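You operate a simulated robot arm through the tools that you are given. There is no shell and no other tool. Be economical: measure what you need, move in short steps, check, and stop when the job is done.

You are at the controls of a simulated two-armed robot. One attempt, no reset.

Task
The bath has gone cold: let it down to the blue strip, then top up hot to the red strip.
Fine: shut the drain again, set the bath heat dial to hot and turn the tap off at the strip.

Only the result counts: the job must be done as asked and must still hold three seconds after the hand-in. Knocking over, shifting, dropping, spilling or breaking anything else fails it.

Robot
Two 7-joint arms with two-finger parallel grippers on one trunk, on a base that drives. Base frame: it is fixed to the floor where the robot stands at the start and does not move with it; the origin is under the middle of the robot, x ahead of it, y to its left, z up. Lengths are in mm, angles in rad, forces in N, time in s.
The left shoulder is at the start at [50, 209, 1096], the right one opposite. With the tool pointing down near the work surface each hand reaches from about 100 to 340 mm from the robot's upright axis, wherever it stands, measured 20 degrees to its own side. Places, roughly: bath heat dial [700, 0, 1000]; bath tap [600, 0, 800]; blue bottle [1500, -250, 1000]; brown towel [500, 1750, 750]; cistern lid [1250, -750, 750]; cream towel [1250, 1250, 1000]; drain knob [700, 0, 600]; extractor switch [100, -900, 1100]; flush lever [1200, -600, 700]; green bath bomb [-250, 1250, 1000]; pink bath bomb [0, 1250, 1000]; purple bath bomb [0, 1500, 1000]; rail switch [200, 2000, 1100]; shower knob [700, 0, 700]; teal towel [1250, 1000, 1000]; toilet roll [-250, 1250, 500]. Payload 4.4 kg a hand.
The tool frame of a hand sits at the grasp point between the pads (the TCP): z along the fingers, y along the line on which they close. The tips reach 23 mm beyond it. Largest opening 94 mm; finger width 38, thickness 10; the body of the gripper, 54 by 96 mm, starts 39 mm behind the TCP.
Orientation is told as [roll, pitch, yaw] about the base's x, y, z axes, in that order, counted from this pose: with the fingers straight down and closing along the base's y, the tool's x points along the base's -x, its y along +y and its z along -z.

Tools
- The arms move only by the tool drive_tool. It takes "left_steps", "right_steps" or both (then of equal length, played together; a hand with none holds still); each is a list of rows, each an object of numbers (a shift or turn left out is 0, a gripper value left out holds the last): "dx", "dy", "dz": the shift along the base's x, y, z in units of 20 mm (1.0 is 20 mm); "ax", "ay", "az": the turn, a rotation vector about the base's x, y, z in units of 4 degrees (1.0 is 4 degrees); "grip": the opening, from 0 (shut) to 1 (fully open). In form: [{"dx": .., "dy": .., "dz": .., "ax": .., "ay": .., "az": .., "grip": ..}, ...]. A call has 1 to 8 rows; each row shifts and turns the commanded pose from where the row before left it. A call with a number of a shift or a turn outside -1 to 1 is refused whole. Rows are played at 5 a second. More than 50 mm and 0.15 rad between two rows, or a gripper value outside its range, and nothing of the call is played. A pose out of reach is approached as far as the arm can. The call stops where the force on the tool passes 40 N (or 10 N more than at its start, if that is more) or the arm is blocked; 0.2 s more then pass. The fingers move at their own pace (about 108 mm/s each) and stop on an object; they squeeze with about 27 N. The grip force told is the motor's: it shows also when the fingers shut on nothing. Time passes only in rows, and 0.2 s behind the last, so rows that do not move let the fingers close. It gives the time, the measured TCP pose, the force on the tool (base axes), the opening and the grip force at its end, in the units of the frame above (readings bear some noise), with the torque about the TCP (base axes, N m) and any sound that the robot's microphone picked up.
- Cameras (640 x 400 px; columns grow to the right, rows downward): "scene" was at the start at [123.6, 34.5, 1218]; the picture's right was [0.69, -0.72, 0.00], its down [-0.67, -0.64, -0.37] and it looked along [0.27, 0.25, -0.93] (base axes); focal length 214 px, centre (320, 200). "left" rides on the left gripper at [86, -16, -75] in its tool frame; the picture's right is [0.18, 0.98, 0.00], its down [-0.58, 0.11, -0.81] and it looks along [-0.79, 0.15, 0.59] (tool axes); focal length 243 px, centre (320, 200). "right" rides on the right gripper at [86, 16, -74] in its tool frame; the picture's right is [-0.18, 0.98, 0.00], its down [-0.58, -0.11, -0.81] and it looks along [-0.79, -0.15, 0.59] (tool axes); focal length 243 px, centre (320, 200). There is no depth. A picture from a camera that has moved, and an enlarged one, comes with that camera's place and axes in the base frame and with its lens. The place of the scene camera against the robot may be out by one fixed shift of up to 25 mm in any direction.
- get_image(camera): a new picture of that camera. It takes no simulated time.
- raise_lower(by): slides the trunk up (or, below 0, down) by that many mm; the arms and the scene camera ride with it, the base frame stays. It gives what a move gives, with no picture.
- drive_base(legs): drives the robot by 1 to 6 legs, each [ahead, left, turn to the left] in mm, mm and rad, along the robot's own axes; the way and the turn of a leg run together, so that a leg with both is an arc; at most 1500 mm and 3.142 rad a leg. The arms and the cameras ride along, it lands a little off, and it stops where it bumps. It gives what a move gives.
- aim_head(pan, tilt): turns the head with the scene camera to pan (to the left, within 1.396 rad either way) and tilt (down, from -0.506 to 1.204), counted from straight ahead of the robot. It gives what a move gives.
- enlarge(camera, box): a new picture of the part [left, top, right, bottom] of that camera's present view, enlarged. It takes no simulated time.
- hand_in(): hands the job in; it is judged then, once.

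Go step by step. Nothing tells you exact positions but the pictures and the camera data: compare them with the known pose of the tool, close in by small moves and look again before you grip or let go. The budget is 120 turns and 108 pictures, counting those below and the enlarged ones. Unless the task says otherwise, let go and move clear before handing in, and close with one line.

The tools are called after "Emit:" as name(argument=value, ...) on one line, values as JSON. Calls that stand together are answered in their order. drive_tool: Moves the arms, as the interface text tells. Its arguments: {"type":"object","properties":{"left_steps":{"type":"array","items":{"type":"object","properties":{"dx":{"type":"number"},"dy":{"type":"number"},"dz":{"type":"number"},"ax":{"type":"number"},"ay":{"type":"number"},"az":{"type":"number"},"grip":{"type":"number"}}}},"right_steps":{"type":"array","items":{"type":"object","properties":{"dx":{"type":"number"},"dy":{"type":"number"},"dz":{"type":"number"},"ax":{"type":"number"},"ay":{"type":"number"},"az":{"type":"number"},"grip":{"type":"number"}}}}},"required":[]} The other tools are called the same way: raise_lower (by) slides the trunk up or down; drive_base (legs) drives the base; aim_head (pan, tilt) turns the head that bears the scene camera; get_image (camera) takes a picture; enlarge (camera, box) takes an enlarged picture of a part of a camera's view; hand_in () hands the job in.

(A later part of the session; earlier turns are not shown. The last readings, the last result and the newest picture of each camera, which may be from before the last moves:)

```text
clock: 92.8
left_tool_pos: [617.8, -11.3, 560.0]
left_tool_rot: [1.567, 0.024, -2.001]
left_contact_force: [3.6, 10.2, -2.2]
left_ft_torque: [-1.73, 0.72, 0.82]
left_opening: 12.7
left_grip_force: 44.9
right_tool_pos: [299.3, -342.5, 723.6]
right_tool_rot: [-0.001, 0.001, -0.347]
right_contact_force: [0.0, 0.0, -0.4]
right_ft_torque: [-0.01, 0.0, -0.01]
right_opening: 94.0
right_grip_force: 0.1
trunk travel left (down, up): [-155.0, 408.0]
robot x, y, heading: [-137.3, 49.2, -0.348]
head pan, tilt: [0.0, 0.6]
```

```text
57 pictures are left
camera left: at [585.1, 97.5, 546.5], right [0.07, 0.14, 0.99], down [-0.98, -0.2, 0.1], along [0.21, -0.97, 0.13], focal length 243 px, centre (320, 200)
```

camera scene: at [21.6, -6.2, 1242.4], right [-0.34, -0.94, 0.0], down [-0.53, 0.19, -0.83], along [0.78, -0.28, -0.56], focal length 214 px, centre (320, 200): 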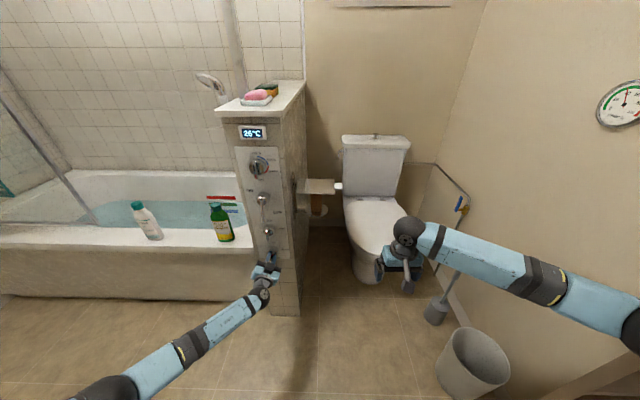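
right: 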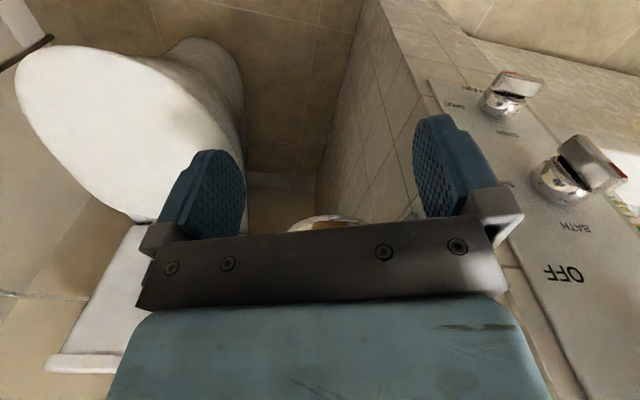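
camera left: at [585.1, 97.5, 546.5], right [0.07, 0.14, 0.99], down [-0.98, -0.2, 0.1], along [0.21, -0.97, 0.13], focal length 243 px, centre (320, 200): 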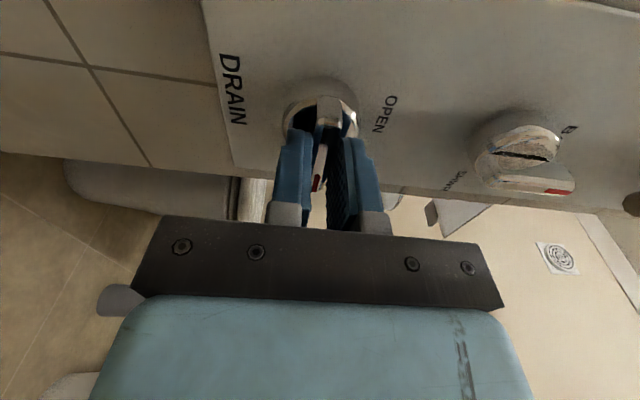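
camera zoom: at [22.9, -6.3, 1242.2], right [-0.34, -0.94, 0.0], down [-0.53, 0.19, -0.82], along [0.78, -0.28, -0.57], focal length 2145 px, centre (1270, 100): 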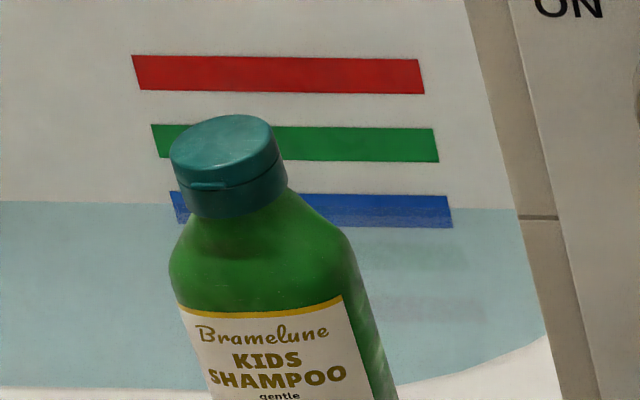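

Level sits inside the blue strip and the drain hit its shut stop. Release, back off, and check that the level holds.

Emit:
drive_tool(left_steps=[{"grip": 0.6}, {}, {"dx": -0.92, "dy": 0.39}, {"dx": -0.92, "dy": 0.39}, {"dx": -0.92, "dy": 0.39}, {"dx": -0.92, "dy": 0.39}, {"dx": -0.5, "dy": 0.2, "dz": 0.8}, {"dz": 0.9}])

Emit:
enlarge(camera="scene", box=[235, 180, 285, 270])

Emit:
get_image(camera="left")

Emit:
enlarge(camera="scene", box=[200, 190, 250, 230])

```text
clock: 94.6
left_tool_pos: [534.2, 22.4, 595.1]
left_tool_rot: [1.569, 0.028, -2.0]
left_contact_force: [0.6, 0.4, 0.2]
left_ft_torque: [0.0, 0.03, 0.02]
left_opening: 56.5
left_grip_force: 0.1
right_tool_pos: [299.2, -342.1, 725.0]
right_tool_rot: [-0.001, 0.0, -0.346]
right_contact_force: [-1.0, 0.0, -0.2]
right_ft_torque: [0.02, -0.02, 0.02]
right_opening: 94.1
right_grip_force: 0.2
trunk travel left (down, up): [-155.0, 408.0]
robot x, y, heading: [-139.7, 53.4, -0.35]
head pan, tilt: [0.0, 0.6]
```

```text
4.44 times, centred on (260, 225) of scene
camera zoom: at [22.3, -6.9, 1242.3], right [-0.34, -0.94, 0.0], down [-0.53, 0.19, -0.83], along [0.78, -0.28, -0.56], focal length 953 px, centre (587, 89)
```

zoom: 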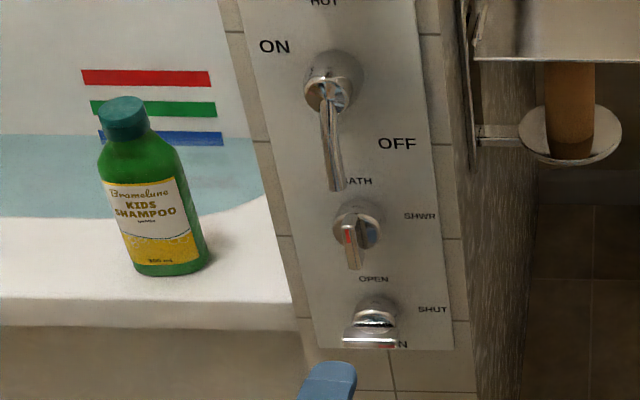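

```text
55 pictures are left
camera left: at [502.2, 132.5, 581.9], right [0.07, 0.14, 0.99], down [-0.98, -0.2, 0.09], along [0.21, -0.97, 0.13], focal length 243 px, centre (320, 200)
```

left: 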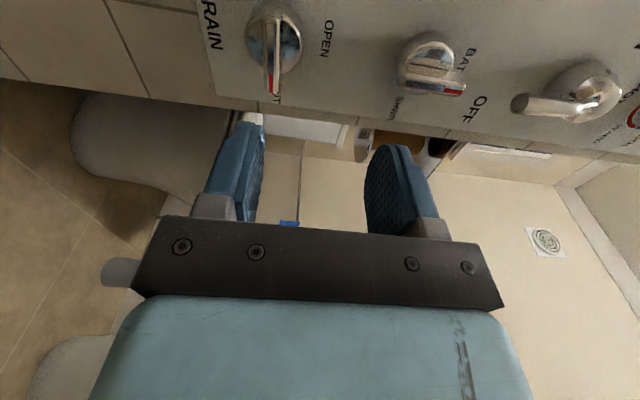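

```text
10.00 times, centred on (225, 210) of scene
camera zoom: at [22.3, -6.9, 1242.3], right [-0.34, -0.94, 0.0], down [-0.53, 0.19, -0.83], along [0.78, -0.28, -0.56], focal length 2145 px, centre (1270, 100)
```

zoom: 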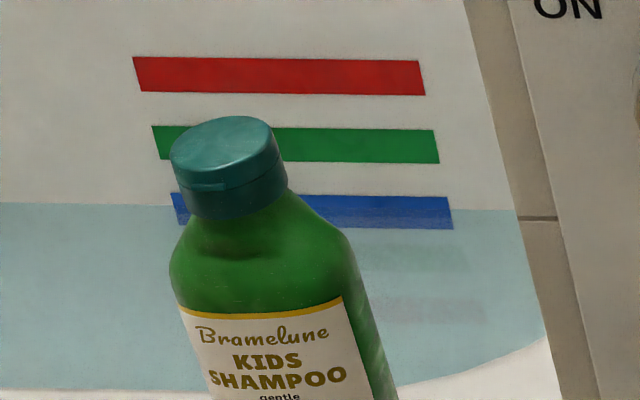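

Drain is at SHUT, selector at BATH, and the level holds. Now the tap: the lever hangs from the hub (z≈838) to about z≈755, d≈50 mm off the panel. I'll roll the hand to 0° (horizontal closing) at z≈775.

Emit:
drive_tool(left_steps=[{"dz": 0.5, "ax": -0.92, "ay": 0.39}, {"dz": 0.5, "ax": -0.92, "ay": 0.39}, {"dz": 0.5, "ax": -0.92, "ay": 0.39}, {"dz": 0.5, "ax": -0.92, "ay": 0.39}, {"dz": 0.5, "ax": -0.92, "ay": 0.39}, {"dz": 0.5, "ax": -0.92, "ay": 0.39}, {"dz": 0.5, "ax": -0.92, "ay": 0.39}, {"dz": 0.5, "ax": -0.92, "ay": 0.39}])

Emit:
drive_tool(left_steps=[{"dz": 0.5, "ax": -0.92, "ay": 0.39}, {"dz": 0.5, "ax": -0.92, "ay": 0.39}, {"dz": 0.5, "ax": -0.92, "ay": 0.39}, {"dz": 0.5, "ax": -0.92, "ay": 0.39}, {"dz": 0.5, "ax": -0.92, "ay": 0.39}, {"dz": 0.5, "ax": -0.92, "ay": 0.39}, {"dz": 0.5, "ax": -0.92, "ay": 0.39}, {"dz": 0.5, "ax": -0.92, "ay": 0.39}])

Emit:
drive_tool(left_steps=[{"dz": 0.5, "ax": -0.92, "ay": 0.39}, {"dz": 0.5, "ax": -0.92, "ay": 0.39}, {"ax": -0.92, "ay": 0.39}, {"ax": -0.92, "ay": 0.39}, {"ax": -0.92, "ay": 0.39}, {"ax": -0.92, "ay": 0.39}])

Emit:
get_image(camera="left")

Emit:
enlarge(camera="scene", box=[225, 160, 305, 260])

```text
clock: 96.4
left_tool_pos: [534.2, 23.4, 673.7]
left_tool_rot: [1.588, -0.533, -2.005]
left_contact_force: [-0.5, 0.1, -0.2]
left_ft_torque: [0.0, -0.01, 0.01]
left_opening: 56.4
left_grip_force: 0.1
right_tool_pos: [299.2, -343.3, 724.0]
right_tool_rot: [0.001, -0.001, -0.348]
right_contact_force: [-0.1, 0.7, 0.1]
right_ft_torque: [0.0, -0.02, -0.01]
right_opening: 94.2
right_grip_force: 0.1
trunk travel left (down, up): [-155.0, 408.0]
robot x, y, heading: [-140.3, 51.1, -0.351]
head pan, tilt: [0.0, 0.6]
```

```text
clock: 98.2
left_tool_pos: [534.4, 26.1, 754.8]
left_tool_rot: [1.624, -1.091, -2.033]
left_contact_force: [0.4, 0.5, -0.2]
left_ft_torque: [0.01, 0.01, -0.01]
left_opening: 56.3
left_grip_force: 0.1
right_tool_pos: [299.2, -343.1, 724.8]
right_tool_rot: [-0.002, 0.001, -0.348]
right_contact_force: [0.1, 0.7, -0.4]
right_ft_torque: [0.03, -0.01, 0.0]
right_opening: 94.2
right_grip_force: 0.0
trunk travel left (down, up): [-155.0, 408.0]
robot x, y, heading: [-141.0, 48.6, -0.346]
head pan, tilt: [0.0, 0.6]
```

```text
clock: 99.6
left_tool_pos: [534.1, 23.9, 773.8]
left_tool_rot: [1.989, -1.505, -2.392]
left_contact_force: [0.7, -0.2, -0.7]
left_ft_torque: [-0.04, 0.0, -0.04]
left_opening: 56.6
left_grip_force: 0.0
right_tool_pos: [299.9, -342.8, 723.6]
right_tool_rot: [0.001, 0.0, -0.347]
right_contact_force: [1.0, 0.3, -0.5]
right_ft_torque: [0.0, 0.03, -0.03]
right_opening: 94.0
right_grip_force: 0.1
trunk travel left (down, up): [-155.0, 408.0]
robot x, y, heading: [-138.7, 51.7, -0.35]
head pan, tilt: [0.0, 0.6]
```

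```text
53 pictures are left
camera left: at [463.0, 41.3, 685.6], right [0.39, 0.91, -0.12], down [-0.73, 0.39, 0.56], along [0.56, -0.13, 0.82], focal length 243 px, centre (320, 200)
```

left: 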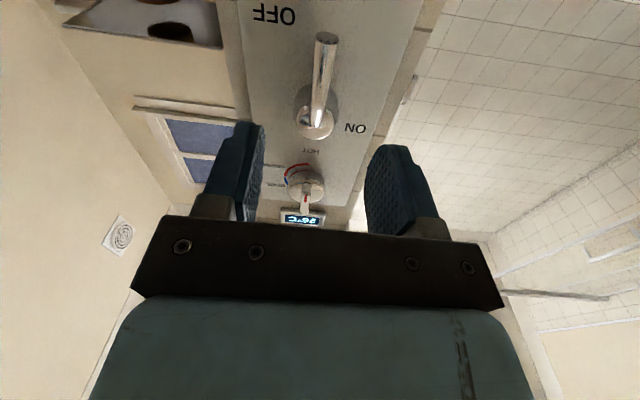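

```text
4.00 times, centred on (265, 210) of scene
camera zoom: at [22.3, -6.9, 1242.3], right [-0.34, -0.94, 0.0], down [-0.53, 0.19, -0.83], along [0.78, -0.28, -0.56], focal length 858 px, centre (540, 160)
```

zoom: 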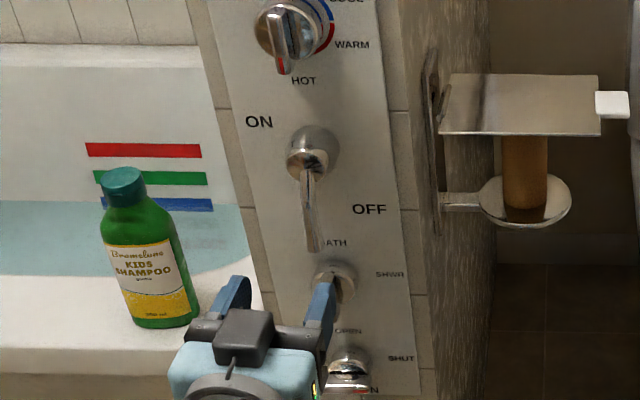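

The lever is in line. Approach with the fingers straddling it.

Emit:
drive_tool(left_steps=[{"dx": 0.92, "dy": -0.39}, {"dx": 0.92, "dy": -0.39}, {"dx": 0.92, "dy": -0.39}, {"dx": 0.92, "dy": -0.39}])

Emit:
get_image(camera="left")

Emit:
enlarge(camera="scene", box=[235, 180, 295, 260])

```text
clock: 100.6
left_tool_pos: [599.4, 0.6, 793.1]
left_tool_rot: [1.997, -1.473, -2.394]
left_contact_force: [-0.9, -0.3, 1.7]
left_ft_torque: [0.03, 0.07, 0.0]
left_opening: 56.4
left_grip_force: 0.2
right_tool_pos: [291.2, -342.9, 742.4]
right_tool_rot: [0.007, -0.021, -0.348]
right_contact_force: [-1.4, -0.4, 0.9]
right_ft_torque: [0.01, -0.03, 0.0]
right_opening: 93.5
right_grip_force: 0.1
trunk travel left (down, up): [-155.0, 408.0]
robot x, y, heading: [-139.0, 49.7, -0.348]
head pan, tilt: [0.0, 0.6]
```

```text
51 pictures are left
camera left: at [530.3, 19.4, 703.0], right [0.39, 0.92, -0.1], down [-0.74, 0.38, 0.56], along [0.54, -0.15, 0.83], focal length 243 px, centre (320, 200)
```

left: 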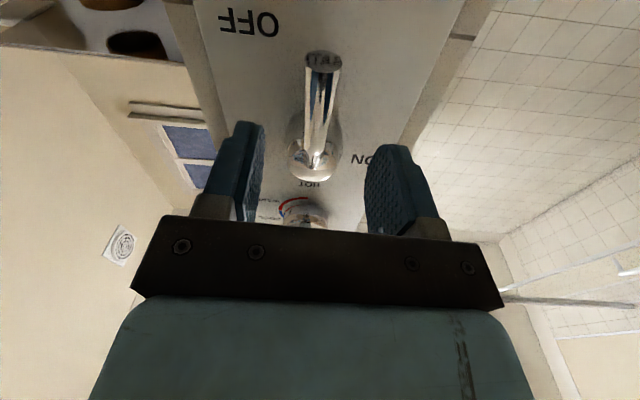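

```text
5.00 times, centred on (265, 220) of scene
camera zoom: at [1.1, -6.2, 1253.5], right [-0.34, -0.94, -0.01], down [-0.51, 0.19, -0.84], along [0.79, -0.28, -0.55], focal length 1072 px, centre (595, 100)
```

zoom: 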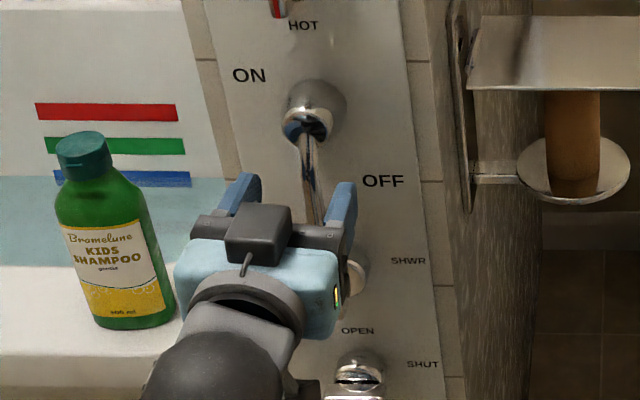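

The robot itself has tilted slightly (right hand rose 18 mm), so something on the left arm is pressing. I'll look at the left elbow.

Emit:
aim_head(pan=0.9, tilt=1.1)

Emit:
get_image(camera="scene")

```text
clock: 101.8
left_tool_pos: [599.1, -0.1, 795.1]
left_tool_rot: [2.037, -1.472, -2.435]
left_contact_force: [-0.2, -0.9, -0.9]
left_ft_torque: [0.02, 0.01, 0.0]
left_opening: 56.2
left_grip_force: 0.0
right_tool_pos: [289.5, -342.4, 741.4]
right_tool_rot: [0.007, -0.02, -0.347]
right_contact_force: [0.0, 0.4, 0.3]
right_ft_torque: [0.03, 0.05, 0.03]
right_opening: 94.2
right_grip_force: 0.0
trunk travel left (down, up): [-155.0, 408.0]
robot x, y, heading: [-139.7, 50.6, -0.349]
head pan, tilt: [0.901, 1.1]
```

```text
49 pictures are left
camera scene: at [-27.1, 56.1, 1213.9], right [0.52, -0.85, 0.01], down [-0.75, -0.47, -0.47], along [0.41, 0.24, -0.88], focal length 214 px, centre (320, 200)
```

scene: 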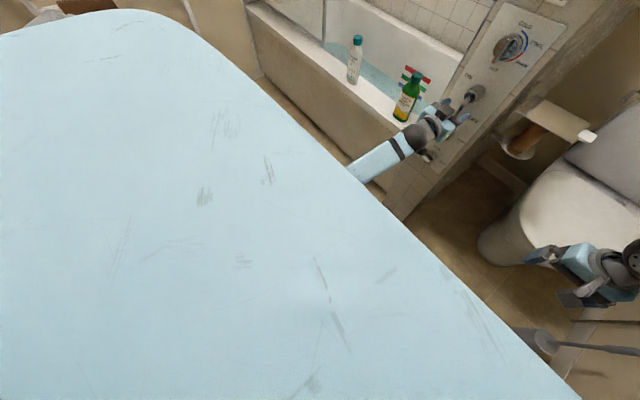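

The forearm is pressing up under the chest. The drain pose (hand lower relative to the trunk) worked well, so I'll retract, lower the hand, then raise the trunk by the same amount.

Emit:
drive_tool(left_steps=[{"dx": -0.92, "dy": 0.39}, {"dx": -0.92, "dy": 0.39}, {"dx": -0.92, "dy": 0.39}, {"dx": -0.92, "dy": 0.39}, {"dz": -0.9}, {"dz": -0.9}, {"dz": -0.9}, {"dz": -0.9}])

Emit:
drive_tool(left_steps=[{"dz": -0.9}, {"dz": -0.9}, {"dz": -0.9}, {"dz": -0.9}, {"dz": -0.9}, {"dz": -0.9}, {"dz": -0.9}, {"dz": -0.9}])

Emit:
raise_lower(by=215)

Emit:
aim_head(pan=0.0, tilt=0.7)

Emit:
get_image(camera="scene")

Emit:
get_image(camera="left")

```text
clock: 102.9
left_tool_pos: [565.3, 19.0, 892.1]
left_tool_rot: [2.595, -1.333, -2.984]
left_contact_force: [-0.2, -0.6, 0.5]
left_ft_torque: [-0.01, 0.04, 0.03]
left_opening: 56.7
left_grip_force: 0.1
right_tool_pos: [289.0, -347.3, 741.1]
right_tool_rot: [0.016, -0.018, -0.346]
right_contact_force: [-1.2, 0.3, 0.1]
right_ft_torque: [0.03, -0.03, -0.02]
right_opening: 94.2
right_grip_force: 0.1
trunk travel left (down, up): [-155.0, 408.0]
robot x, y, heading: [-137.4, 51.5, -0.347]
head pan, tilt: [0.901, 1.1]
stopped in row 5 (left hand): the arm was blocked; the commanded pose is now the measured one
```

```text
clock: 104.9
left_tool_pos: [613.3, 46.6, 805.8]
left_tool_rot: [2.541, -1.208, -2.914]
left_contact_force: [-1.0, 0.2, 0.1]
left_ft_torque: [0.0, 0.04, 0.0]
left_opening: 56.3
left_grip_force: 0.1
right_tool_pos: [290.2, -346.3, 737.4]
right_tool_rot: [0.012, -0.016, -0.348]
right_contact_force: [-0.9, -0.6, -0.2]
right_ft_torque: [0.01, -0.04, -0.04]
right_opening: 94.0
right_grip_force: 0.1
trunk travel left (down, up): [-155.0, 408.0]
robot x, y, heading: [-140.6, 51.0, -0.347]
head pan, tilt: [0.901, 1.1]
stopped in row 8 (left hand): the arm was blocked; the commanded pose is now the measured one
```

```text
clock: 107.2
left_tool_pos: [620.0, 49.9, 991.9]
left_tool_rot: [2.535, -1.238, -2.906]
left_contact_force: [0.4, -0.3, 0.3]
left_ft_torque: [-0.01, -0.01, -0.01]
left_opening: 56.5
left_grip_force: 0.1
right_tool_pos: [300.1, -342.8, 938.7]
right_tool_rot: [0.0, 0.0, -0.348]
right_contact_force: [-0.4, 0.6, 0.2]
right_ft_torque: [0.02, 0.01, 0.0]
right_opening: 94.0
right_grip_force: 0.1
trunk travel left (down, up): [-370.0, 193.0]
robot x, y, heading: [-142.1, 49.6, -0.347]
head pan, tilt: [0.901, 1.1]
```

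```text
clock: 108.3
left_tool_pos: [620.1, 48.7, 991.0]
left_tool_rot: [2.534, -1.239, -2.907]
left_contact_force: [-0.2, -0.2, -0.3]
left_ft_torque: [-0.03, -0.01, 0.02]
left_opening: 56.6
left_grip_force: 0.0
right_tool_pos: [300.7, -343.4, 938.5]
right_tool_rot: [-0.002, 0.001, -0.346]
right_contact_force: [-0.2, -0.4, -0.1]
right_ft_torque: [0.01, -0.01, -0.02]
right_opening: 93.7
right_grip_force: 0.1
trunk travel left (down, up): [-370.0, 193.0]
robot x, y, heading: [-143.2, 54.6, -0.346]
head pan, tilt: [0.0, 0.7]
```

```text
48 pictures are left
camera scene: at [19.0, -5.6, 1448.6], right [-0.34, -0.94, 0.0], down [-0.61, 0.22, -0.76], along [0.72, -0.26, -0.64], focal length 214 px, centre (320, 200)
```

scene: 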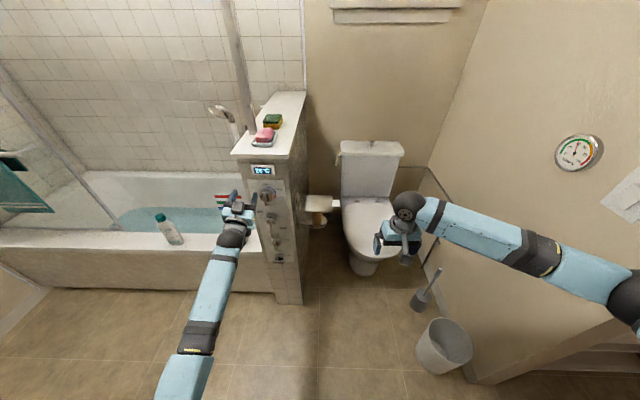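

```text
47 pictures are left
camera left: at [575.5, 68.3, 886.6], right [0.39, 0.92, 0.01], down [-0.86, 0.36, 0.35], along [0.32, -0.15, 0.94], focal length 243 px, centre (320, 200)
```

left: 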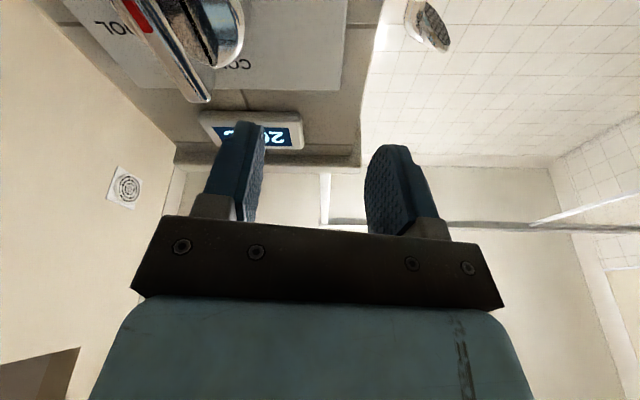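

Robot is level again, hand near the dial's left. Retract straight back and correct the 16° upward tilt, then check the dial and bottle.

Emit:
drive_tool(left_steps=[{"dx": -0.92, "dy": 0.39}, {"dx": -0.92, "dy": 0.39}, {"dx": -0.92, "dy": 0.39}, {"ax": 0.39, "ay": 0.92}, {"ax": 0.39, "ay": 0.92}, {"ax": 0.39, "ay": 0.92}, {"ax": 0.39, "ay": 0.92}])

Emit:
get_image(camera="left")

Emit:
enlarge(camera="scene", box=[190, 150, 310, 270])

```text
clock: 110.0
left_tool_pos: [564.3, 72.5, 991.1]
left_tool_rot: [1.53, -1.376, -1.932]
left_contact_force: [-0.2, -0.2, 0.8]
left_ft_torque: [-0.04, -0.02, -0.02]
left_opening: 56.4
left_grip_force: 0.1
right_tool_pos: [299.4, -342.9, 938.6]
right_tool_rot: [-0.001, -0.001, -0.349]
right_contact_force: [-0.3, -0.3, 0.3]
right_ft_torque: [-0.02, 0.0, 0.0]
right_opening: 94.3
right_grip_force: 0.1
trunk travel left (down, up): [-370.0, 193.0]
robot x, y, heading: [-137.6, 52.8, -0.347]
head pan, tilt: [0.0, 0.7]
```

```text
46 pictures are left
camera left: at [495.5, 102.5, 904.3], right [0.39, 0.92, 0.01], down [-0.74, 0.31, 0.6], along [0.55, -0.24, 0.8], focal length 243 px, centre (320, 200)
```

left: 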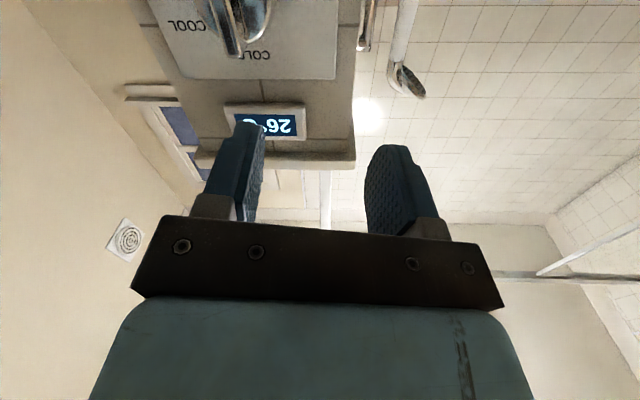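

```text
3.33 times, centred on (250, 210) of scene
camera zoom: at [19.0, -5.6, 1448.6], right [-0.34, -0.94, 0.0], down [-0.61, 0.22, -0.76], along [0.72, -0.26, -0.64], focal length 715 px, centre (553, 167)
```

zoom: 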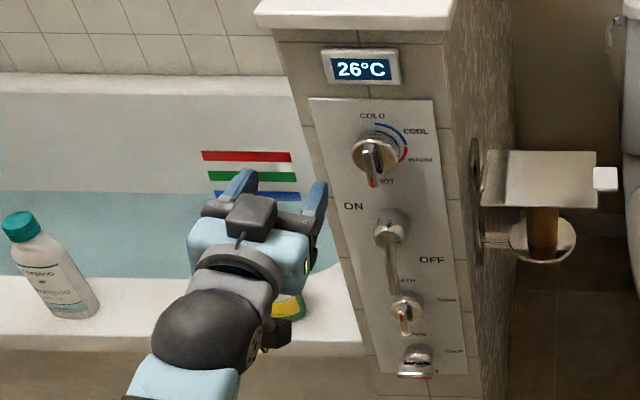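

Dial still at HOT, bottle standing, all fine. Now lower to the lever's height at a standoff.

Emit:
drive_tool(left_steps=[{"dx": -0.3, "dy": -0.4, "dz": -0.7}, {"dx": -0.3, "dy": -0.4, "dz": -0.9}, {"dx": -0.3, "dy": -0.4, "dz": -0.9}, {"dx": -0.3, "dy": -0.4, "dz": -0.9}, {"dx": -0.2, "dy": -0.4, "dz": -0.9}, {"dy": -0.4, "dz": -0.9}, {"dz": -0.9}, {"dz": -0.9}])

Emit:
drive_tool(left_steps=[{"dz": -0.9}, {"dz": -0.9}, {"dz": -0.9}, {"dz": -0.9}])

Emit:
get_image(camera="left")

```text
clock: 111.8
left_tool_pos: [543.1, 34.0, 853.0]
left_tool_rot: [1.551, -1.352, -1.949]
left_contact_force: [-0.1, 0.3, -0.5]
left_ft_torque: [0.03, -0.02, -0.01]
left_opening: 56.4
left_grip_force: 0.0
right_tool_pos: [298.8, -341.9, 940.2]
right_tool_rot: [0.001, 0.001, -0.347]
right_contact_force: [0.7, -0.5, 0.5]
right_ft_torque: [0.0, 0.01, 0.03]
right_opening: 93.8
right_grip_force: 0.2
trunk travel left (down, up): [-370.0, 193.0]
robot x, y, heading: [-142.3, 49.4, -0.35]
head pan, tilt: [0.0, 0.7]
```

```text
clock: 112.8
left_tool_pos: [542.5, 41.8, 789.3]
left_tool_rot: [1.584, -1.339, -1.985]
left_contact_force: [-0.4, -0.3, -0.2]
left_ft_torque: [-0.01, -0.01, 0.0]
left_opening: 56.5
left_grip_force: 0.1
right_tool_pos: [300.6, -341.9, 944.1]
right_tool_rot: [0.0, 0.0, -0.347]
right_contact_force: [-0.7, -0.8, 0.2]
right_ft_torque: [-0.02, -0.03, 0.03]
right_opening: 94.0
right_grip_force: 0.0
trunk travel left (down, up): [-370.0, 193.0]
robot x, y, heading: [-140.9, 55.3, -0.35]
head pan, tilt: [0.0, 0.7]
```

```text
44 pictures are left
camera left: at [475.2, 73.1, 701.4], right [0.39, 0.92, 0.05], down [-0.75, 0.29, 0.59], along [0.53, -0.26, 0.81], focal length 243 px, centre (320, 200)
```

left: 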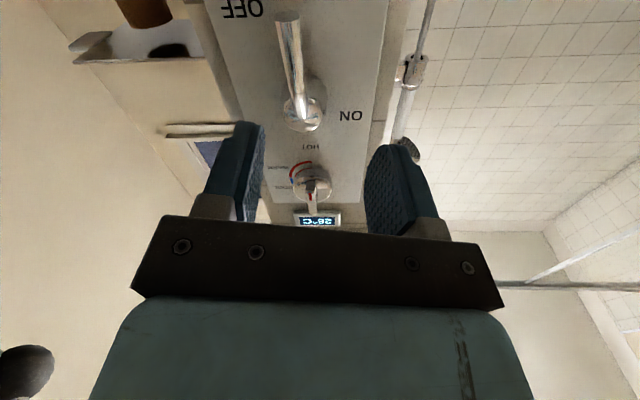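

Still pressing slightly at roll 0. I'll instead use roll 90° with closed fingers as a poker to swing the lever; roll there now.

Emit:
drive_tool(left_steps=[{"ax": 0.92, "ay": -0.39, "grip": 0}, {"ax": 0.92, "ay": -0.39}, {"ax": 0.92, "ay": -0.39}, {"ax": 0.92, "ay": -0.39}, {"ax": 0.92, "ay": -0.39}, {"ax": 0.92, "ay": -0.39}, {"ax": 0.92, "ay": -0.39}, {"ax": 0.92, "ay": -0.39}])

Emit:
drive_tool(left_steps=[{"ax": 0.92, "ay": -0.39}, {"ax": 0.92, "ay": -0.39}, {"ax": 0.92, "ay": -0.39}, {"ax": 0.92, "ay": -0.39}, {"ax": 0.92, "ay": -0.39}, {"ax": 0.92, "ay": -0.39}, {"ax": 0.92, "ay": -0.39}, {"ax": 0.92, "ay": -0.39}])

Emit:
drive_tool(left_steps=[{"ax": 0.92, "ay": -0.39}, {"ax": 0.92, "ay": -0.39}, {"ax": 0.92, "ay": -0.39}, {"ax": 0.92, "ay": -0.39}, {"ax": 0.92, "ay": -0.39}, {"ax": 0.92, "ay": -0.39}])

Emit:
get_image(camera="left")

Emit:
get_image(camera="scene")

```text
clock: 114.8
left_tool_pos: [556.0, 62.9, 784.8]
left_tool_rot: [1.585, -0.738, -1.974]
left_contact_force: [0.3, -0.6, 0.5]
left_ft_torque: [0.02, -0.02, 0.03]
left_opening: 0.1
left_grip_force: 26.7
right_tool_pos: [299.4, -343.7, 938.2]
right_tool_rot: [0.0, 0.001, -0.349]
right_contact_force: [-0.2, -0.3, 0.7]
right_ft_torque: [0.01, -0.03, 0.05]
right_opening: 94.2
right_grip_force: 0.1
trunk travel left (down, up): [-370.0, 193.0]
robot x, y, heading: [-141.0, 55.4, -0.342]
head pan, tilt: [0.0, 0.7]
stopped in row 8 (left hand): the arm was blocked; the commanded pose is now the measured one
```

```text
clock: 116.8
left_tool_pos: [560.4, 86.4, 776.4]
left_tool_rot: [1.569, -0.135, -1.964]
left_contact_force: [0.2, 0.9, -0.3]
left_ft_torque: [0.02, 0.0, 0.0]
left_opening: 0.0
left_grip_force: 27.3
right_tool_pos: [299.3, -342.7, 938.7]
right_tool_rot: [-0.001, 0.002, -0.347]
right_contact_force: [0.2, -0.3, -0.5]
right_ft_torque: [-0.02, -0.01, 0.04]
right_opening: 94.2
right_grip_force: 0.0
trunk travel left (down, up): [-370.0, 193.0]
robot x, y, heading: [-139.5, 54.3, -0.351]
head pan, tilt: [0.0, 0.7]
stopped in row 8 (left hand): the arm was blocked; the commanded pose is now the measured one
```

```text
clock: 118.2
left_tool_pos: [560.9, 109.2, 770.4]
left_tool_rot: [1.559, 0.326, -1.965]
left_contact_force: [0.3, 0.4, 0.0]
left_ft_torque: [-0.02, 0.0, 0.05]
left_opening: 0.0
left_grip_force: 26.6
right_tool_pos: [299.1, -342.7, 939.7]
right_tool_rot: [-0.001, 0.0, -0.348]
right_contact_force: [0.6, 0.1, 1.2]
right_ft_torque: [0.0, 0.04, 0.0]
right_opening: 94.0
right_grip_force: 0.1
trunk travel left (down, up): [-370.0, 193.0]
robot x, y, heading: [-139.5, 51.0, -0.347]
head pan, tilt: [0.0, 0.7]
```

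```text
43 pictures are left
camera left: at [525.8, 217.2, 783.9], right [-0.04, -0.13, 0.99], down [-0.97, -0.23, -0.07], along [0.24, -0.96, -0.12], focal length 243 px, centre (320, 200)
```

left: 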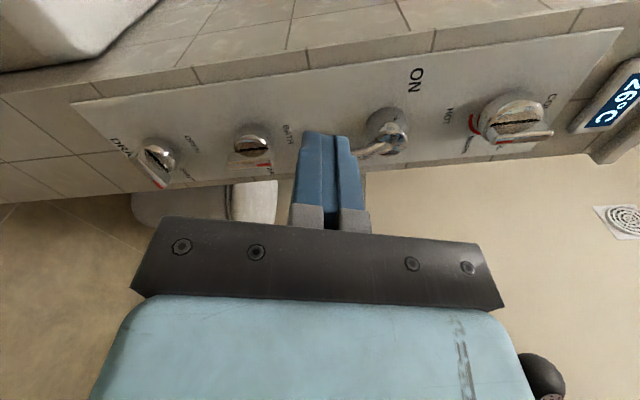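

```text
42 pictures are left
camera scene: at [19.0, -5.6, 1448.6], right [-0.34, -0.94, 0.0], down [-0.61, 0.22, -0.76], along [0.72, -0.26, -0.64], focal length 214 px, centre (320, 200)
```

scene: 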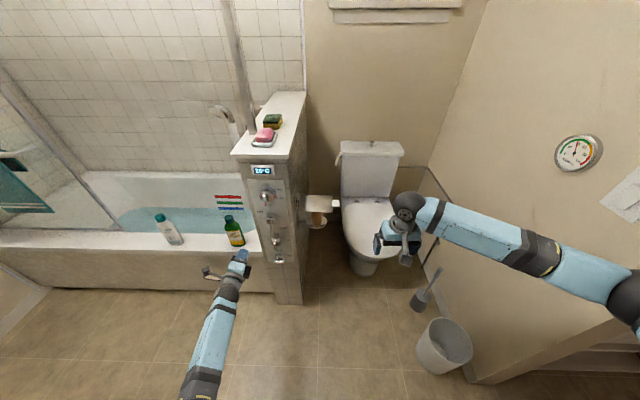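

The hand is free now at roll ~108°. Move it across in front to the right side of the lever.

Emit:
drive_tool(left_steps=[{"dy": -1, "ax": -0.92, "ay": 0.39}, {"dy": -1, "ax": -0.92, "ay": 0.39}, {"dy": -1, "ax": -0.92, "ay": 0.39}, {"dy": -1, "ax": -0.92, "ay": 0.39}, {"dy": -1}, {"dy": -1}, {"dx": -0.2, "dy": -1}])

Emit:
get_image(camera="left")

Emit:
enlarge(camera="scene", box=[190, 150, 310, 270])

```text
clock: 119.1
left_tool_pos: [580.6, 103.8, 758.5]
left_tool_rot: [1.546, 0.192, -1.948]
left_contact_force: [0.0, -0.2, 0.4]
left_ft_torque: [-0.01, 0.01, -0.03]
left_opening: 0.2
left_grip_force: 26.9
right_tool_pos: [300.6, -342.8, 940.7]
right_tool_rot: [0.0, 0.001, -0.347]
right_contact_force: [0.3, 0.6, -0.2]
right_ft_torque: [-0.01, 0.0, 0.02]
right_opening: 94.0
right_grip_force: 0.1
trunk travel left (down, up): [-370.0, 193.0]
robot x, y, heading: [-140.4, 53.0, -0.348]
head pan, tilt: [0.0, 0.7]
stopped in row 4 (left hand): the arm was blocked; the commanded pose is now the measured one
```

```text
41 pictures are left
camera left: at [542.7, 212.9, 762.0], right [0.02, -0.02, 1.0], down [-0.97, -0.26, 0.02], along [0.26, -0.97, -0.02], focal length 243 px, centre (320, 200)
```

left: 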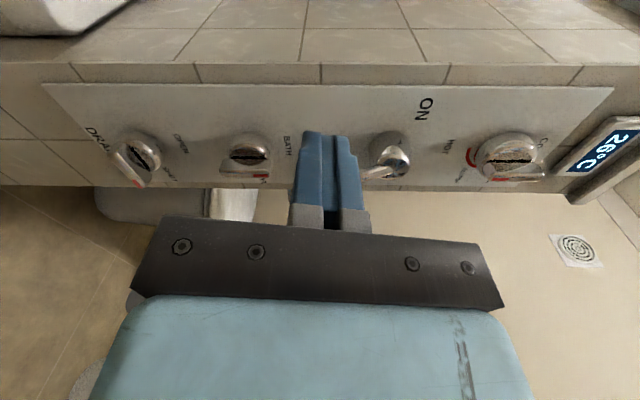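

```text
3.33 times, centred on (250, 210) of scene
camera zoom: at [19.2, -5.7, 1448.6], right [-0.34, -0.94, 0.0], down [-0.61, 0.22, -0.76], along [0.72, -0.26, -0.64], focal length 715 px, centre (553, 167)
```

zoom: 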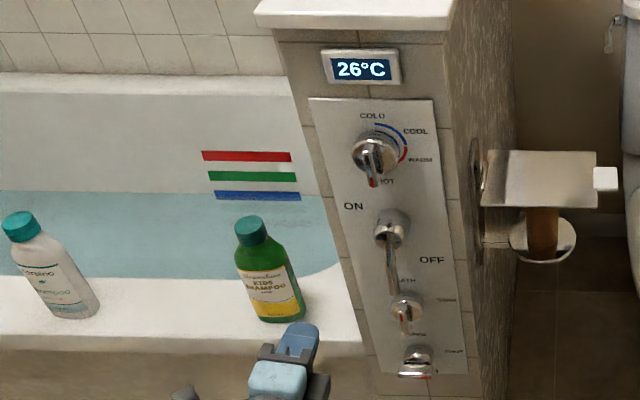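

The arm cannot swing further inward, so I'll let the base do it: drive 150 mm to the right, carrying the poker in front of the lever (well clear) to its right side.

Emit:
drive_base(legs=[[0, -150, 0]])

Emit:
get_image(camera="left")

Emit:
get_image(camera="scene")

```text
clock: 121.0
left_tool_pos: [527.9, -38.0, 759.2]
left_tool_rot: [1.546, 0.191, -1.951]
left_contact_force: [-1.0, -0.1, -0.3]
left_ft_torque: [-0.03, -0.01, 0.01]
left_opening: 0.0
left_grip_force: 27.0
right_tool_pos: [247.2, -484.5, 940.3]
right_tool_rot: [-0.001, 0.0, -0.35]
right_contact_force: [-0.9, 0.1, -0.6]
right_ft_torque: [-0.02, 0.01, 0.01]
right_opening: 94.0
right_grip_force: 0.0
trunk travel left (down, up): [-370.0, 193.0]
robot x, y, heading: [-192.3, -88.6, -0.349]
head pan, tilt: [0.0, 0.7]
```

```text
39 pictures are left
camera left: at [491.4, 69.9, 762.0], right [0.02, -0.02, 1.0], down [-0.97, -0.25, 0.02], along [0.25, -0.97, -0.02], focal length 243 px, centre (320, 200)
```

left: 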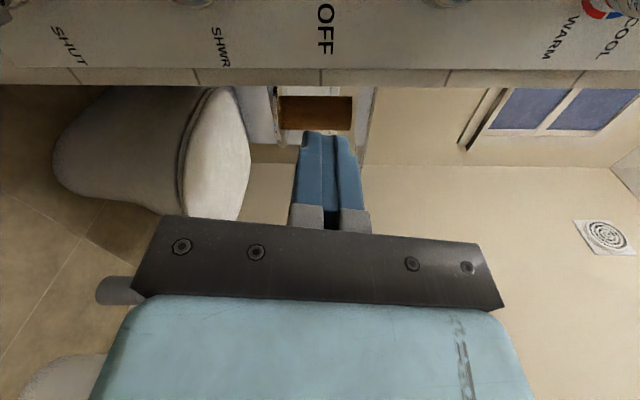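

```text
38 pictures are left
camera scene: at [-32.5, -147.5, 1448.6], right [-0.34, -0.94, 0.0], down [-0.6, 0.22, -0.76], along [0.72, -0.26, -0.64], focal length 214 px, centre (320, 200)
```

scene: 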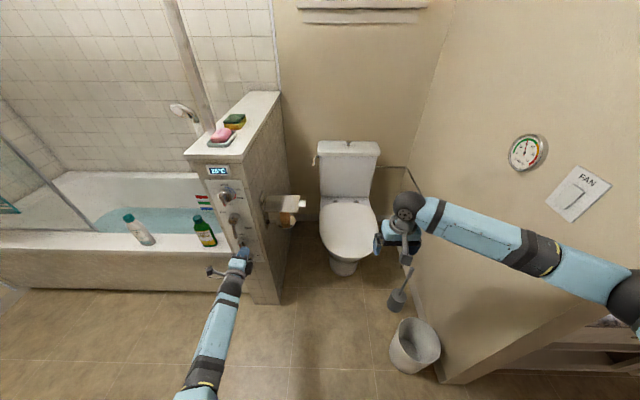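

Poker is now right of the lever. Advance so the fingertips are at lever depth, 40 mm to its right.

Emit:
drive_tool(left_steps=[{"dx": 0.9, "dy": -0.19, "dz": 0.2}, {"dx": 0.9, "dy": -0.19, "dz": 0.2}, {"dx": 0.9, "dy": -0.19, "dz": 0.2}, {"dx": 0.9, "dy": -0.19, "dz": 0.2}])

Emit:
get_image(camera="left")

Emit:
enlarge(camera="scene", box=[170, 160, 290, 290])

```text
clock: 122.0
left_tool_pos: [601.5, -53.1, 774.1]
left_tool_rot: [1.542, 0.193, -1.953]
left_contact_force: [0.4, -0.7, -0.4]
left_ft_torque: [-0.01, -0.01, -0.01]
left_opening: 0.1
left_grip_force: 27.4
right_tool_pos: [246.2, -485.3, 939.0]
right_tool_rot: [-0.002, -0.002, -0.349]
right_contact_force: [0.2, -0.2, -0.5]
right_ft_torque: [-0.01, -0.01, 0.01]
right_opening: 94.0
right_grip_force: 0.1
trunk travel left (down, up): [-370.0, 193.0]
robot x, y, heading: [-191.0, -93.7, -0.348]
head pan, tilt: [0.0, 0.7]
```

```text
37 pictures are left
camera left: at [563.7, 55.3, 777.3], right [0.02, -0.02, 1.0], down [-0.97, -0.25, 0.02], along [0.25, -0.97, -0.02], focal length 243 px, centre (320, 200)
```

left: 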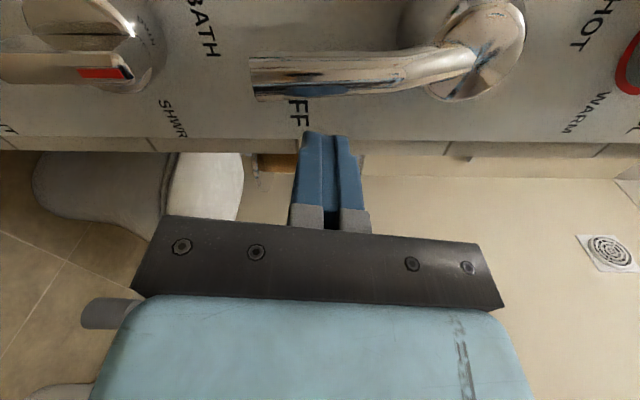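

```text
3.08 times, centred on (230, 225) of scene
camera zoom: at [-32.1, -147.4, 1448.6], right [-0.34, -0.94, 0.0], down [-0.61, 0.22, -0.76], along [0.72, -0.26, -0.64], focal length 660 px, centre (597, 123)
```

zoom: 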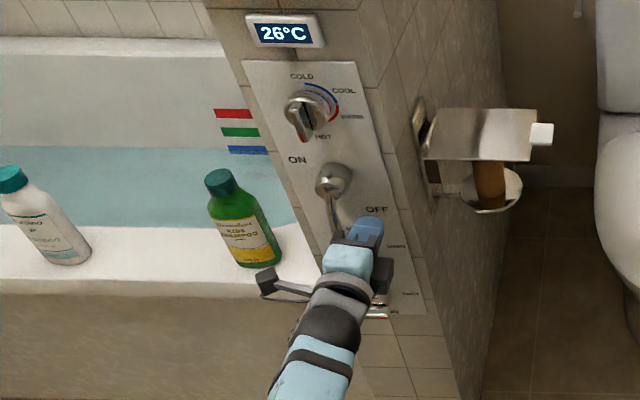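

The lever is clearly left of my fingertips at the right depth. Push it left to see whether it swings.

Emit:
drive_tool(left_steps=[{"dx": 0.33, "dy": 0.77}, {"dx": 0.33, "dy": 0.77}, {"dx": 0.33, "dy": 0.77}])

Emit:
get_image(camera="left")

Emit:
enlarge(camera="scene", box=[170, 160, 290, 290])

```text
clock: 122.8
left_tool_pos: [621.6, -5.0, 774.4]
left_tool_rot: [1.542, 0.192, -1.953]
left_contact_force: [0.2, 1.1, 0.3]
left_ft_torque: [0.0, -0.03, 0.04]
left_opening: 0.0
left_grip_force: 26.7
right_tool_pos: [247.3, -484.9, 940.2]
right_tool_rot: [0.0, -0.001, -0.349]
right_contact_force: [-0.9, 0.5, -0.6]
right_ft_torque: [-0.01, 0.03, 0.04]
right_opening: 93.8
right_grip_force: 0.0
trunk travel left (down, up): [-370.0, 193.0]
robot x, y, heading: [-190.8, -89.2, -0.352]
head pan, tilt: [0.0, 0.7]
```

```text
35 pictures are left
camera left: at [583.7, 102.1, 777.4], right [0.02, -0.02, 1.0], down [-0.97, -0.25, 0.02], along [0.25, -0.97, -0.02], focal length 243 px, centre (320, 200)
```

left: 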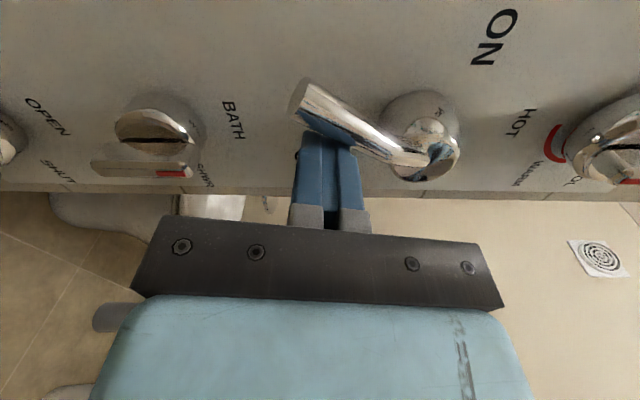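

```text
3.08 times, centred on (230, 225) of scene
camera zoom: at [-32.1, -146.7, 1448.6], right [-0.34, -0.94, 0.0], down [-0.61, 0.22, -0.76], along [0.72, -0.26, -0.64], focal length 660 px, centre (597, 123)
```

zoom: 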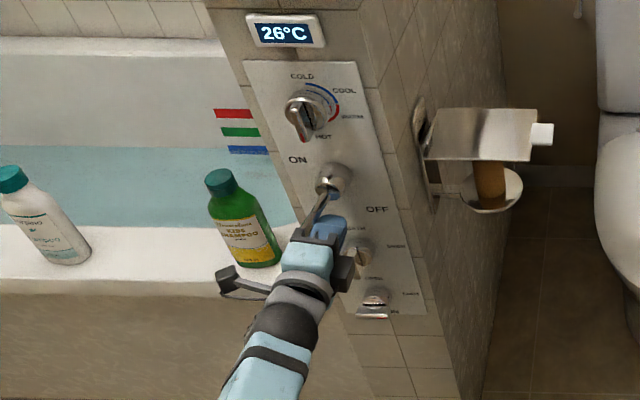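

It swings as expected. Continue the arc up to ON.

Emit:
drive_tool(left_steps=[{"dx": 0.33, "dy": 0.78, "dz": 0.35}, {"dx": 0.33, "dy": 0.78, "dz": 0.4}, {"dx": 0.2, "dy": 0.48, "dz": 0.85}, {"dx": 0.2, "dy": 0.48, "dz": 0.9}])

Emit:
get_image(camera="left")

Emit:
enlarge(camera="scene", box=[170, 160, 290, 290])

```text
clock: 123.8
left_tool_pos: [634.8, 32.9, 806.3]
left_tool_rot: [1.526, 0.187, -1.962]
left_contact_force: [5.9, -2.9, -9.6]
left_ft_torque: [-0.06, 0.2, -0.1]
left_opening: 0.0
left_grip_force: 27.0
right_tool_pos: [247.0, -485.8, 939.1]
right_tool_rot: [-0.002, 0.002, -0.349]
right_contact_force: [0.6, 0.4, 0.6]
right_ft_torque: [0.0, 0.01, -0.02]
right_opening: 94.1
right_grip_force: 0.0
trunk travel left (down, up): [-370.0, 193.0]
robot x, y, heading: [-188.4, -91.1, -0.351]
head pan, tilt: [0.0, 0.7]
stopped in row 4 (left hand): the force on the tool passed its limit at 50 N (the readings are from after the stop); the commanded pose is now the measured one
```

```text
33 pictures are left
camera left: at [598.1, 141.4, 809.1], right [0.04, -0.02, 1.0], down [-0.97, -0.25, 0.04], along [0.25, -0.97, -0.03], focal length 243 px, centre (320, 200)
```

left: 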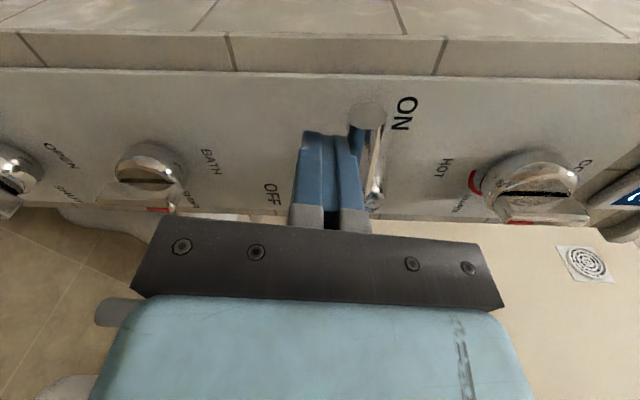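

```text
3.08 times, centred on (230, 225) of scene
camera zoom: at [-31.2, -147.2, 1448.4], right [-0.34, -0.94, 0.0], down [-0.61, 0.22, -0.76], along [0.72, -0.26, -0.64], focal length 660 px, centre (597, 123)
```

zoom: 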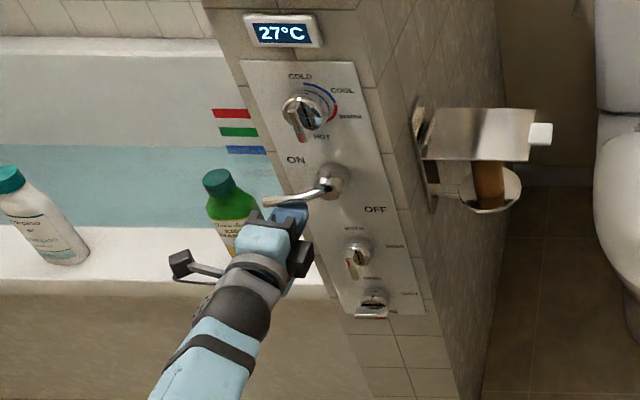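

Tap is fully ON and the bath is warming. Reposition the fingers above the lever, ready to push it down again.

Emit:
drive_tool(left_steps=[{"dx": -0.92, "dy": 0.39, "dz": -0.1}, {"dx": -0.92, "dy": 0.39}, {"dz": 1}, {"dz": 1}, {"dz": 1}, {"dz": 0.3}])

Emit:
enlarge(camera="scene", box=[170, 170, 230, 240])

Emit:
get_image(camera="left")

```text
clock: 125.2
left_tool_pos: [596.7, 49.1, 873.2]
left_tool_rot: [1.531, 0.188, -1.962]
left_contact_force: [0.4, 0.3, -0.3]
left_ft_torque: [0.02, 0.0, 0.03]
left_opening: 0.1
left_grip_force: 27.2
right_tool_pos: [246.2, -484.9, 938.4]
right_tool_rot: [0.001, 0.0, -0.35]
right_contact_force: [0.1, 0.5, -0.7]
right_ft_torque: [-0.02, 0.02, -0.01]
right_opening: 94.1
right_grip_force: 0.1
trunk travel left (down, up): [-370.0, 193.0]
robot x, y, heading: [-188.8, -91.8, -0.351]
head pan, tilt: [0.0, 0.7]
```

```text
5.71 times, centred on (200, 205) of scene
camera zoom: at [-32.8, -147.6, 1448.6], right [-0.34, -0.94, 0.0], down [-0.6, 0.22, -0.76], along [0.72, -0.26, -0.64], focal length 1226 px, centre (1006, 171)
```

zoom: 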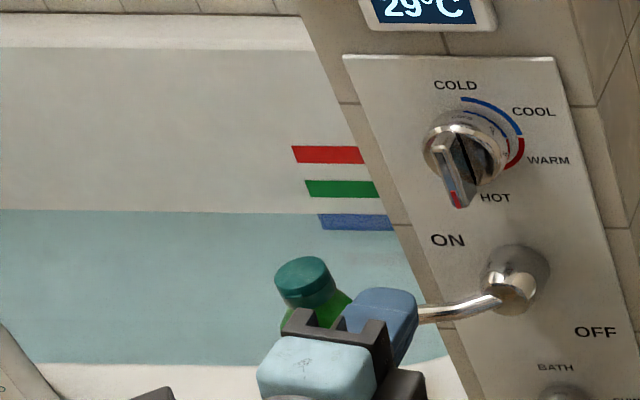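

```text
30 pictures are left
camera left: at [561.1, 157.3, 876.3], right [0.04, -0.02, 1.0], down [-0.97, -0.25, 0.03], along [0.25, -0.97, -0.03], focal length 243 px, centre (320, 200)
```

left: 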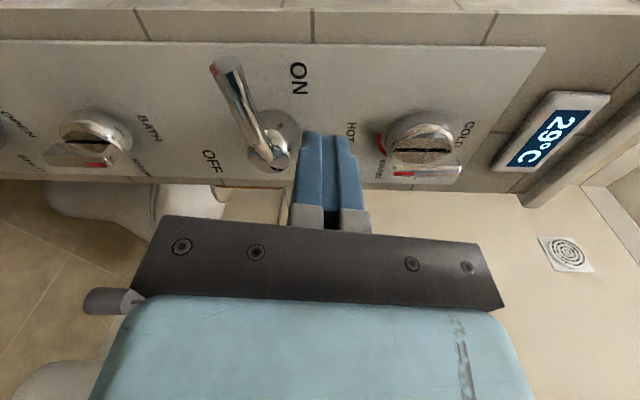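

Water is rising past the blue strip's top. Move the fingertips in above the lever and keep watching.

Emit:
drive_tool(left_steps=[{"dx": 0.92, "dy": -0.39}, {"dx": 0.92, "dy": -0.39}, {"dx": 0.1, "dy": -0.05}])

Emit:
enlarge(camera="scene", box=[180, 170, 240, 240])

Emit:
get_image(camera="left")

```text
clock: 126.0
left_tool_pos: [635.3, 32.9, 872.2]
left_tool_rot: [1.531, 0.189, -1.964]
left_contact_force: [-0.7, 0.1, -0.3]
left_ft_torque: [-0.02, -0.01, -0.01]
left_opening: 0.0
left_grip_force: 27.1
right_tool_pos: [246.9, -485.1, 939.5]
right_tool_rot: [0.0, 0.001, -0.351]
right_contact_force: [-0.2, -0.1, 0.6]
right_ft_torque: [-0.01, 0.07, -0.03]
right_opening: 94.1
right_grip_force: 0.1
trunk travel left (down, up): [-370.0, 193.0]
robot x, y, heading: [-190.3, -91.5, -0.348]
head pan, tilt: [0.0, 0.7]
```

```text
5.71 times, centred on (210, 205) of scene
camera zoom: at [-32.9, -147.4, 1448.7], right [-0.34, -0.94, 0.0], down [-0.6, 0.22, -0.77], along [0.72, -0.26, -0.64], focal length 1226 px, centre (949, 171)
```

zoom: 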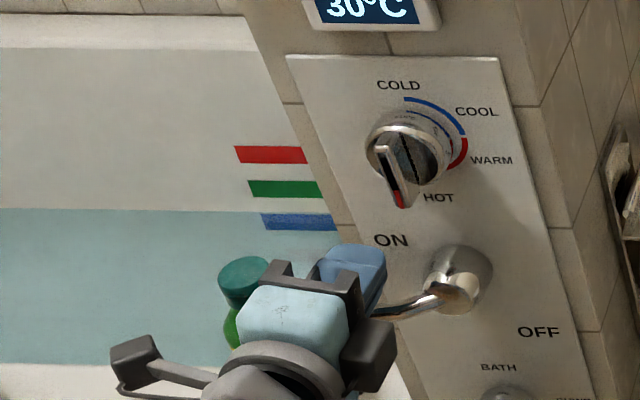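

```text
28 pictures are left
camera left: at [599.8, 141.2, 875.6], right [0.04, -0.02, 1.0], down [-0.97, -0.25, 0.03], along [0.25, -0.97, -0.03], focal length 243 px, centre (320, 200)
```

left: 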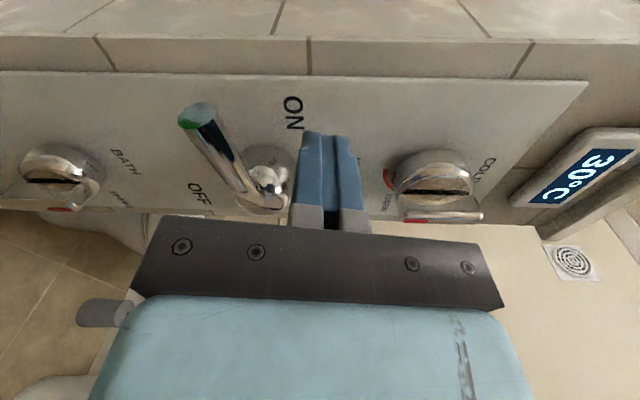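

Fingers are above the lever. Wait and measure the fill rate.

Emit:
drive_tool(left_steps=[{}, {}, {}, {}, {}, {}, {}, {}])

Emit:
drive_tool(left_steps=[{}, {}, {}, {}, {}, {}, {}, {}])

Emit:
enlarge(camera="scene", box=[180, 170, 240, 240])

```text
clock: 127.8
left_tool_pos: [636.8, 31.8, 871.2]
left_tool_rot: [1.532, 0.188, -1.963]
left_contact_force: [0.9, -0.3, 0.4]
left_ft_torque: [-0.02, 0.0, -0.02]
left_opening: 0.1
left_grip_force: 27.5
right_tool_pos: [246.2, -484.8, 939.0]
right_tool_rot: [0.001, 0.0, -0.351]
right_contact_force: [1.0, 1.2, -0.4]
right_ft_torque: [0.03, 0.01, 0.04]
right_opening: 94.1
right_grip_force: 0.0
trunk travel left (down, up): [-370.0, 193.0]
robot x, y, heading: [-192.0, -91.8, -0.349]
head pan, tilt: [0.0, 0.7]
```

```text
clock: 129.6
left_tool_pos: [636.4, 32.0, 872.4]
left_tool_rot: [1.53, 0.188, -1.964]
left_contact_force: [0.6, 0.4, -0.5]
left_ft_torque: [-0.03, 0.02, 0.0]
left_opening: 0.0
left_grip_force: 26.6
right_tool_pos: [245.4, -485.2, 938.9]
right_tool_rot: [-0.002, 0.001, -0.351]
right_contact_force: [0.4, 1.0, -0.3]
right_ft_torque: [-0.01, -0.01, 0.01]
right_opening: 94.1
right_grip_force: 0.0
trunk travel left (down, up): [-370.0, 193.0]
robot x, y, heading: [-188.6, -92.2, -0.355]
head pan, tilt: [0.0, 0.7]
```

```text
5.71 times, centred on (210, 205) of scene
camera zoom: at [-32.8, -147.6, 1448.6], right [-0.34, -0.94, 0.0], down [-0.6, 0.22, -0.76], along [0.72, -0.26, -0.64], focal length 1226 px, centre (949, 171)
```

zoom: 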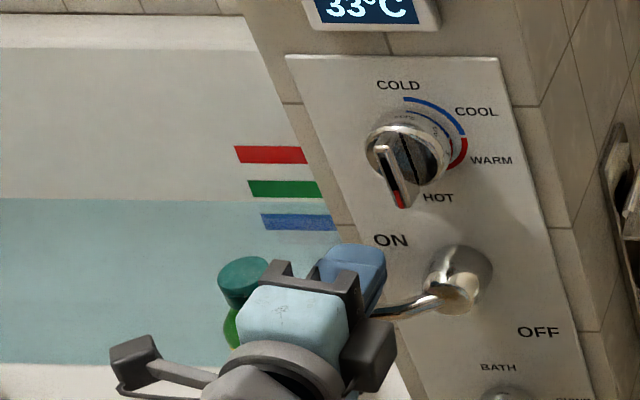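

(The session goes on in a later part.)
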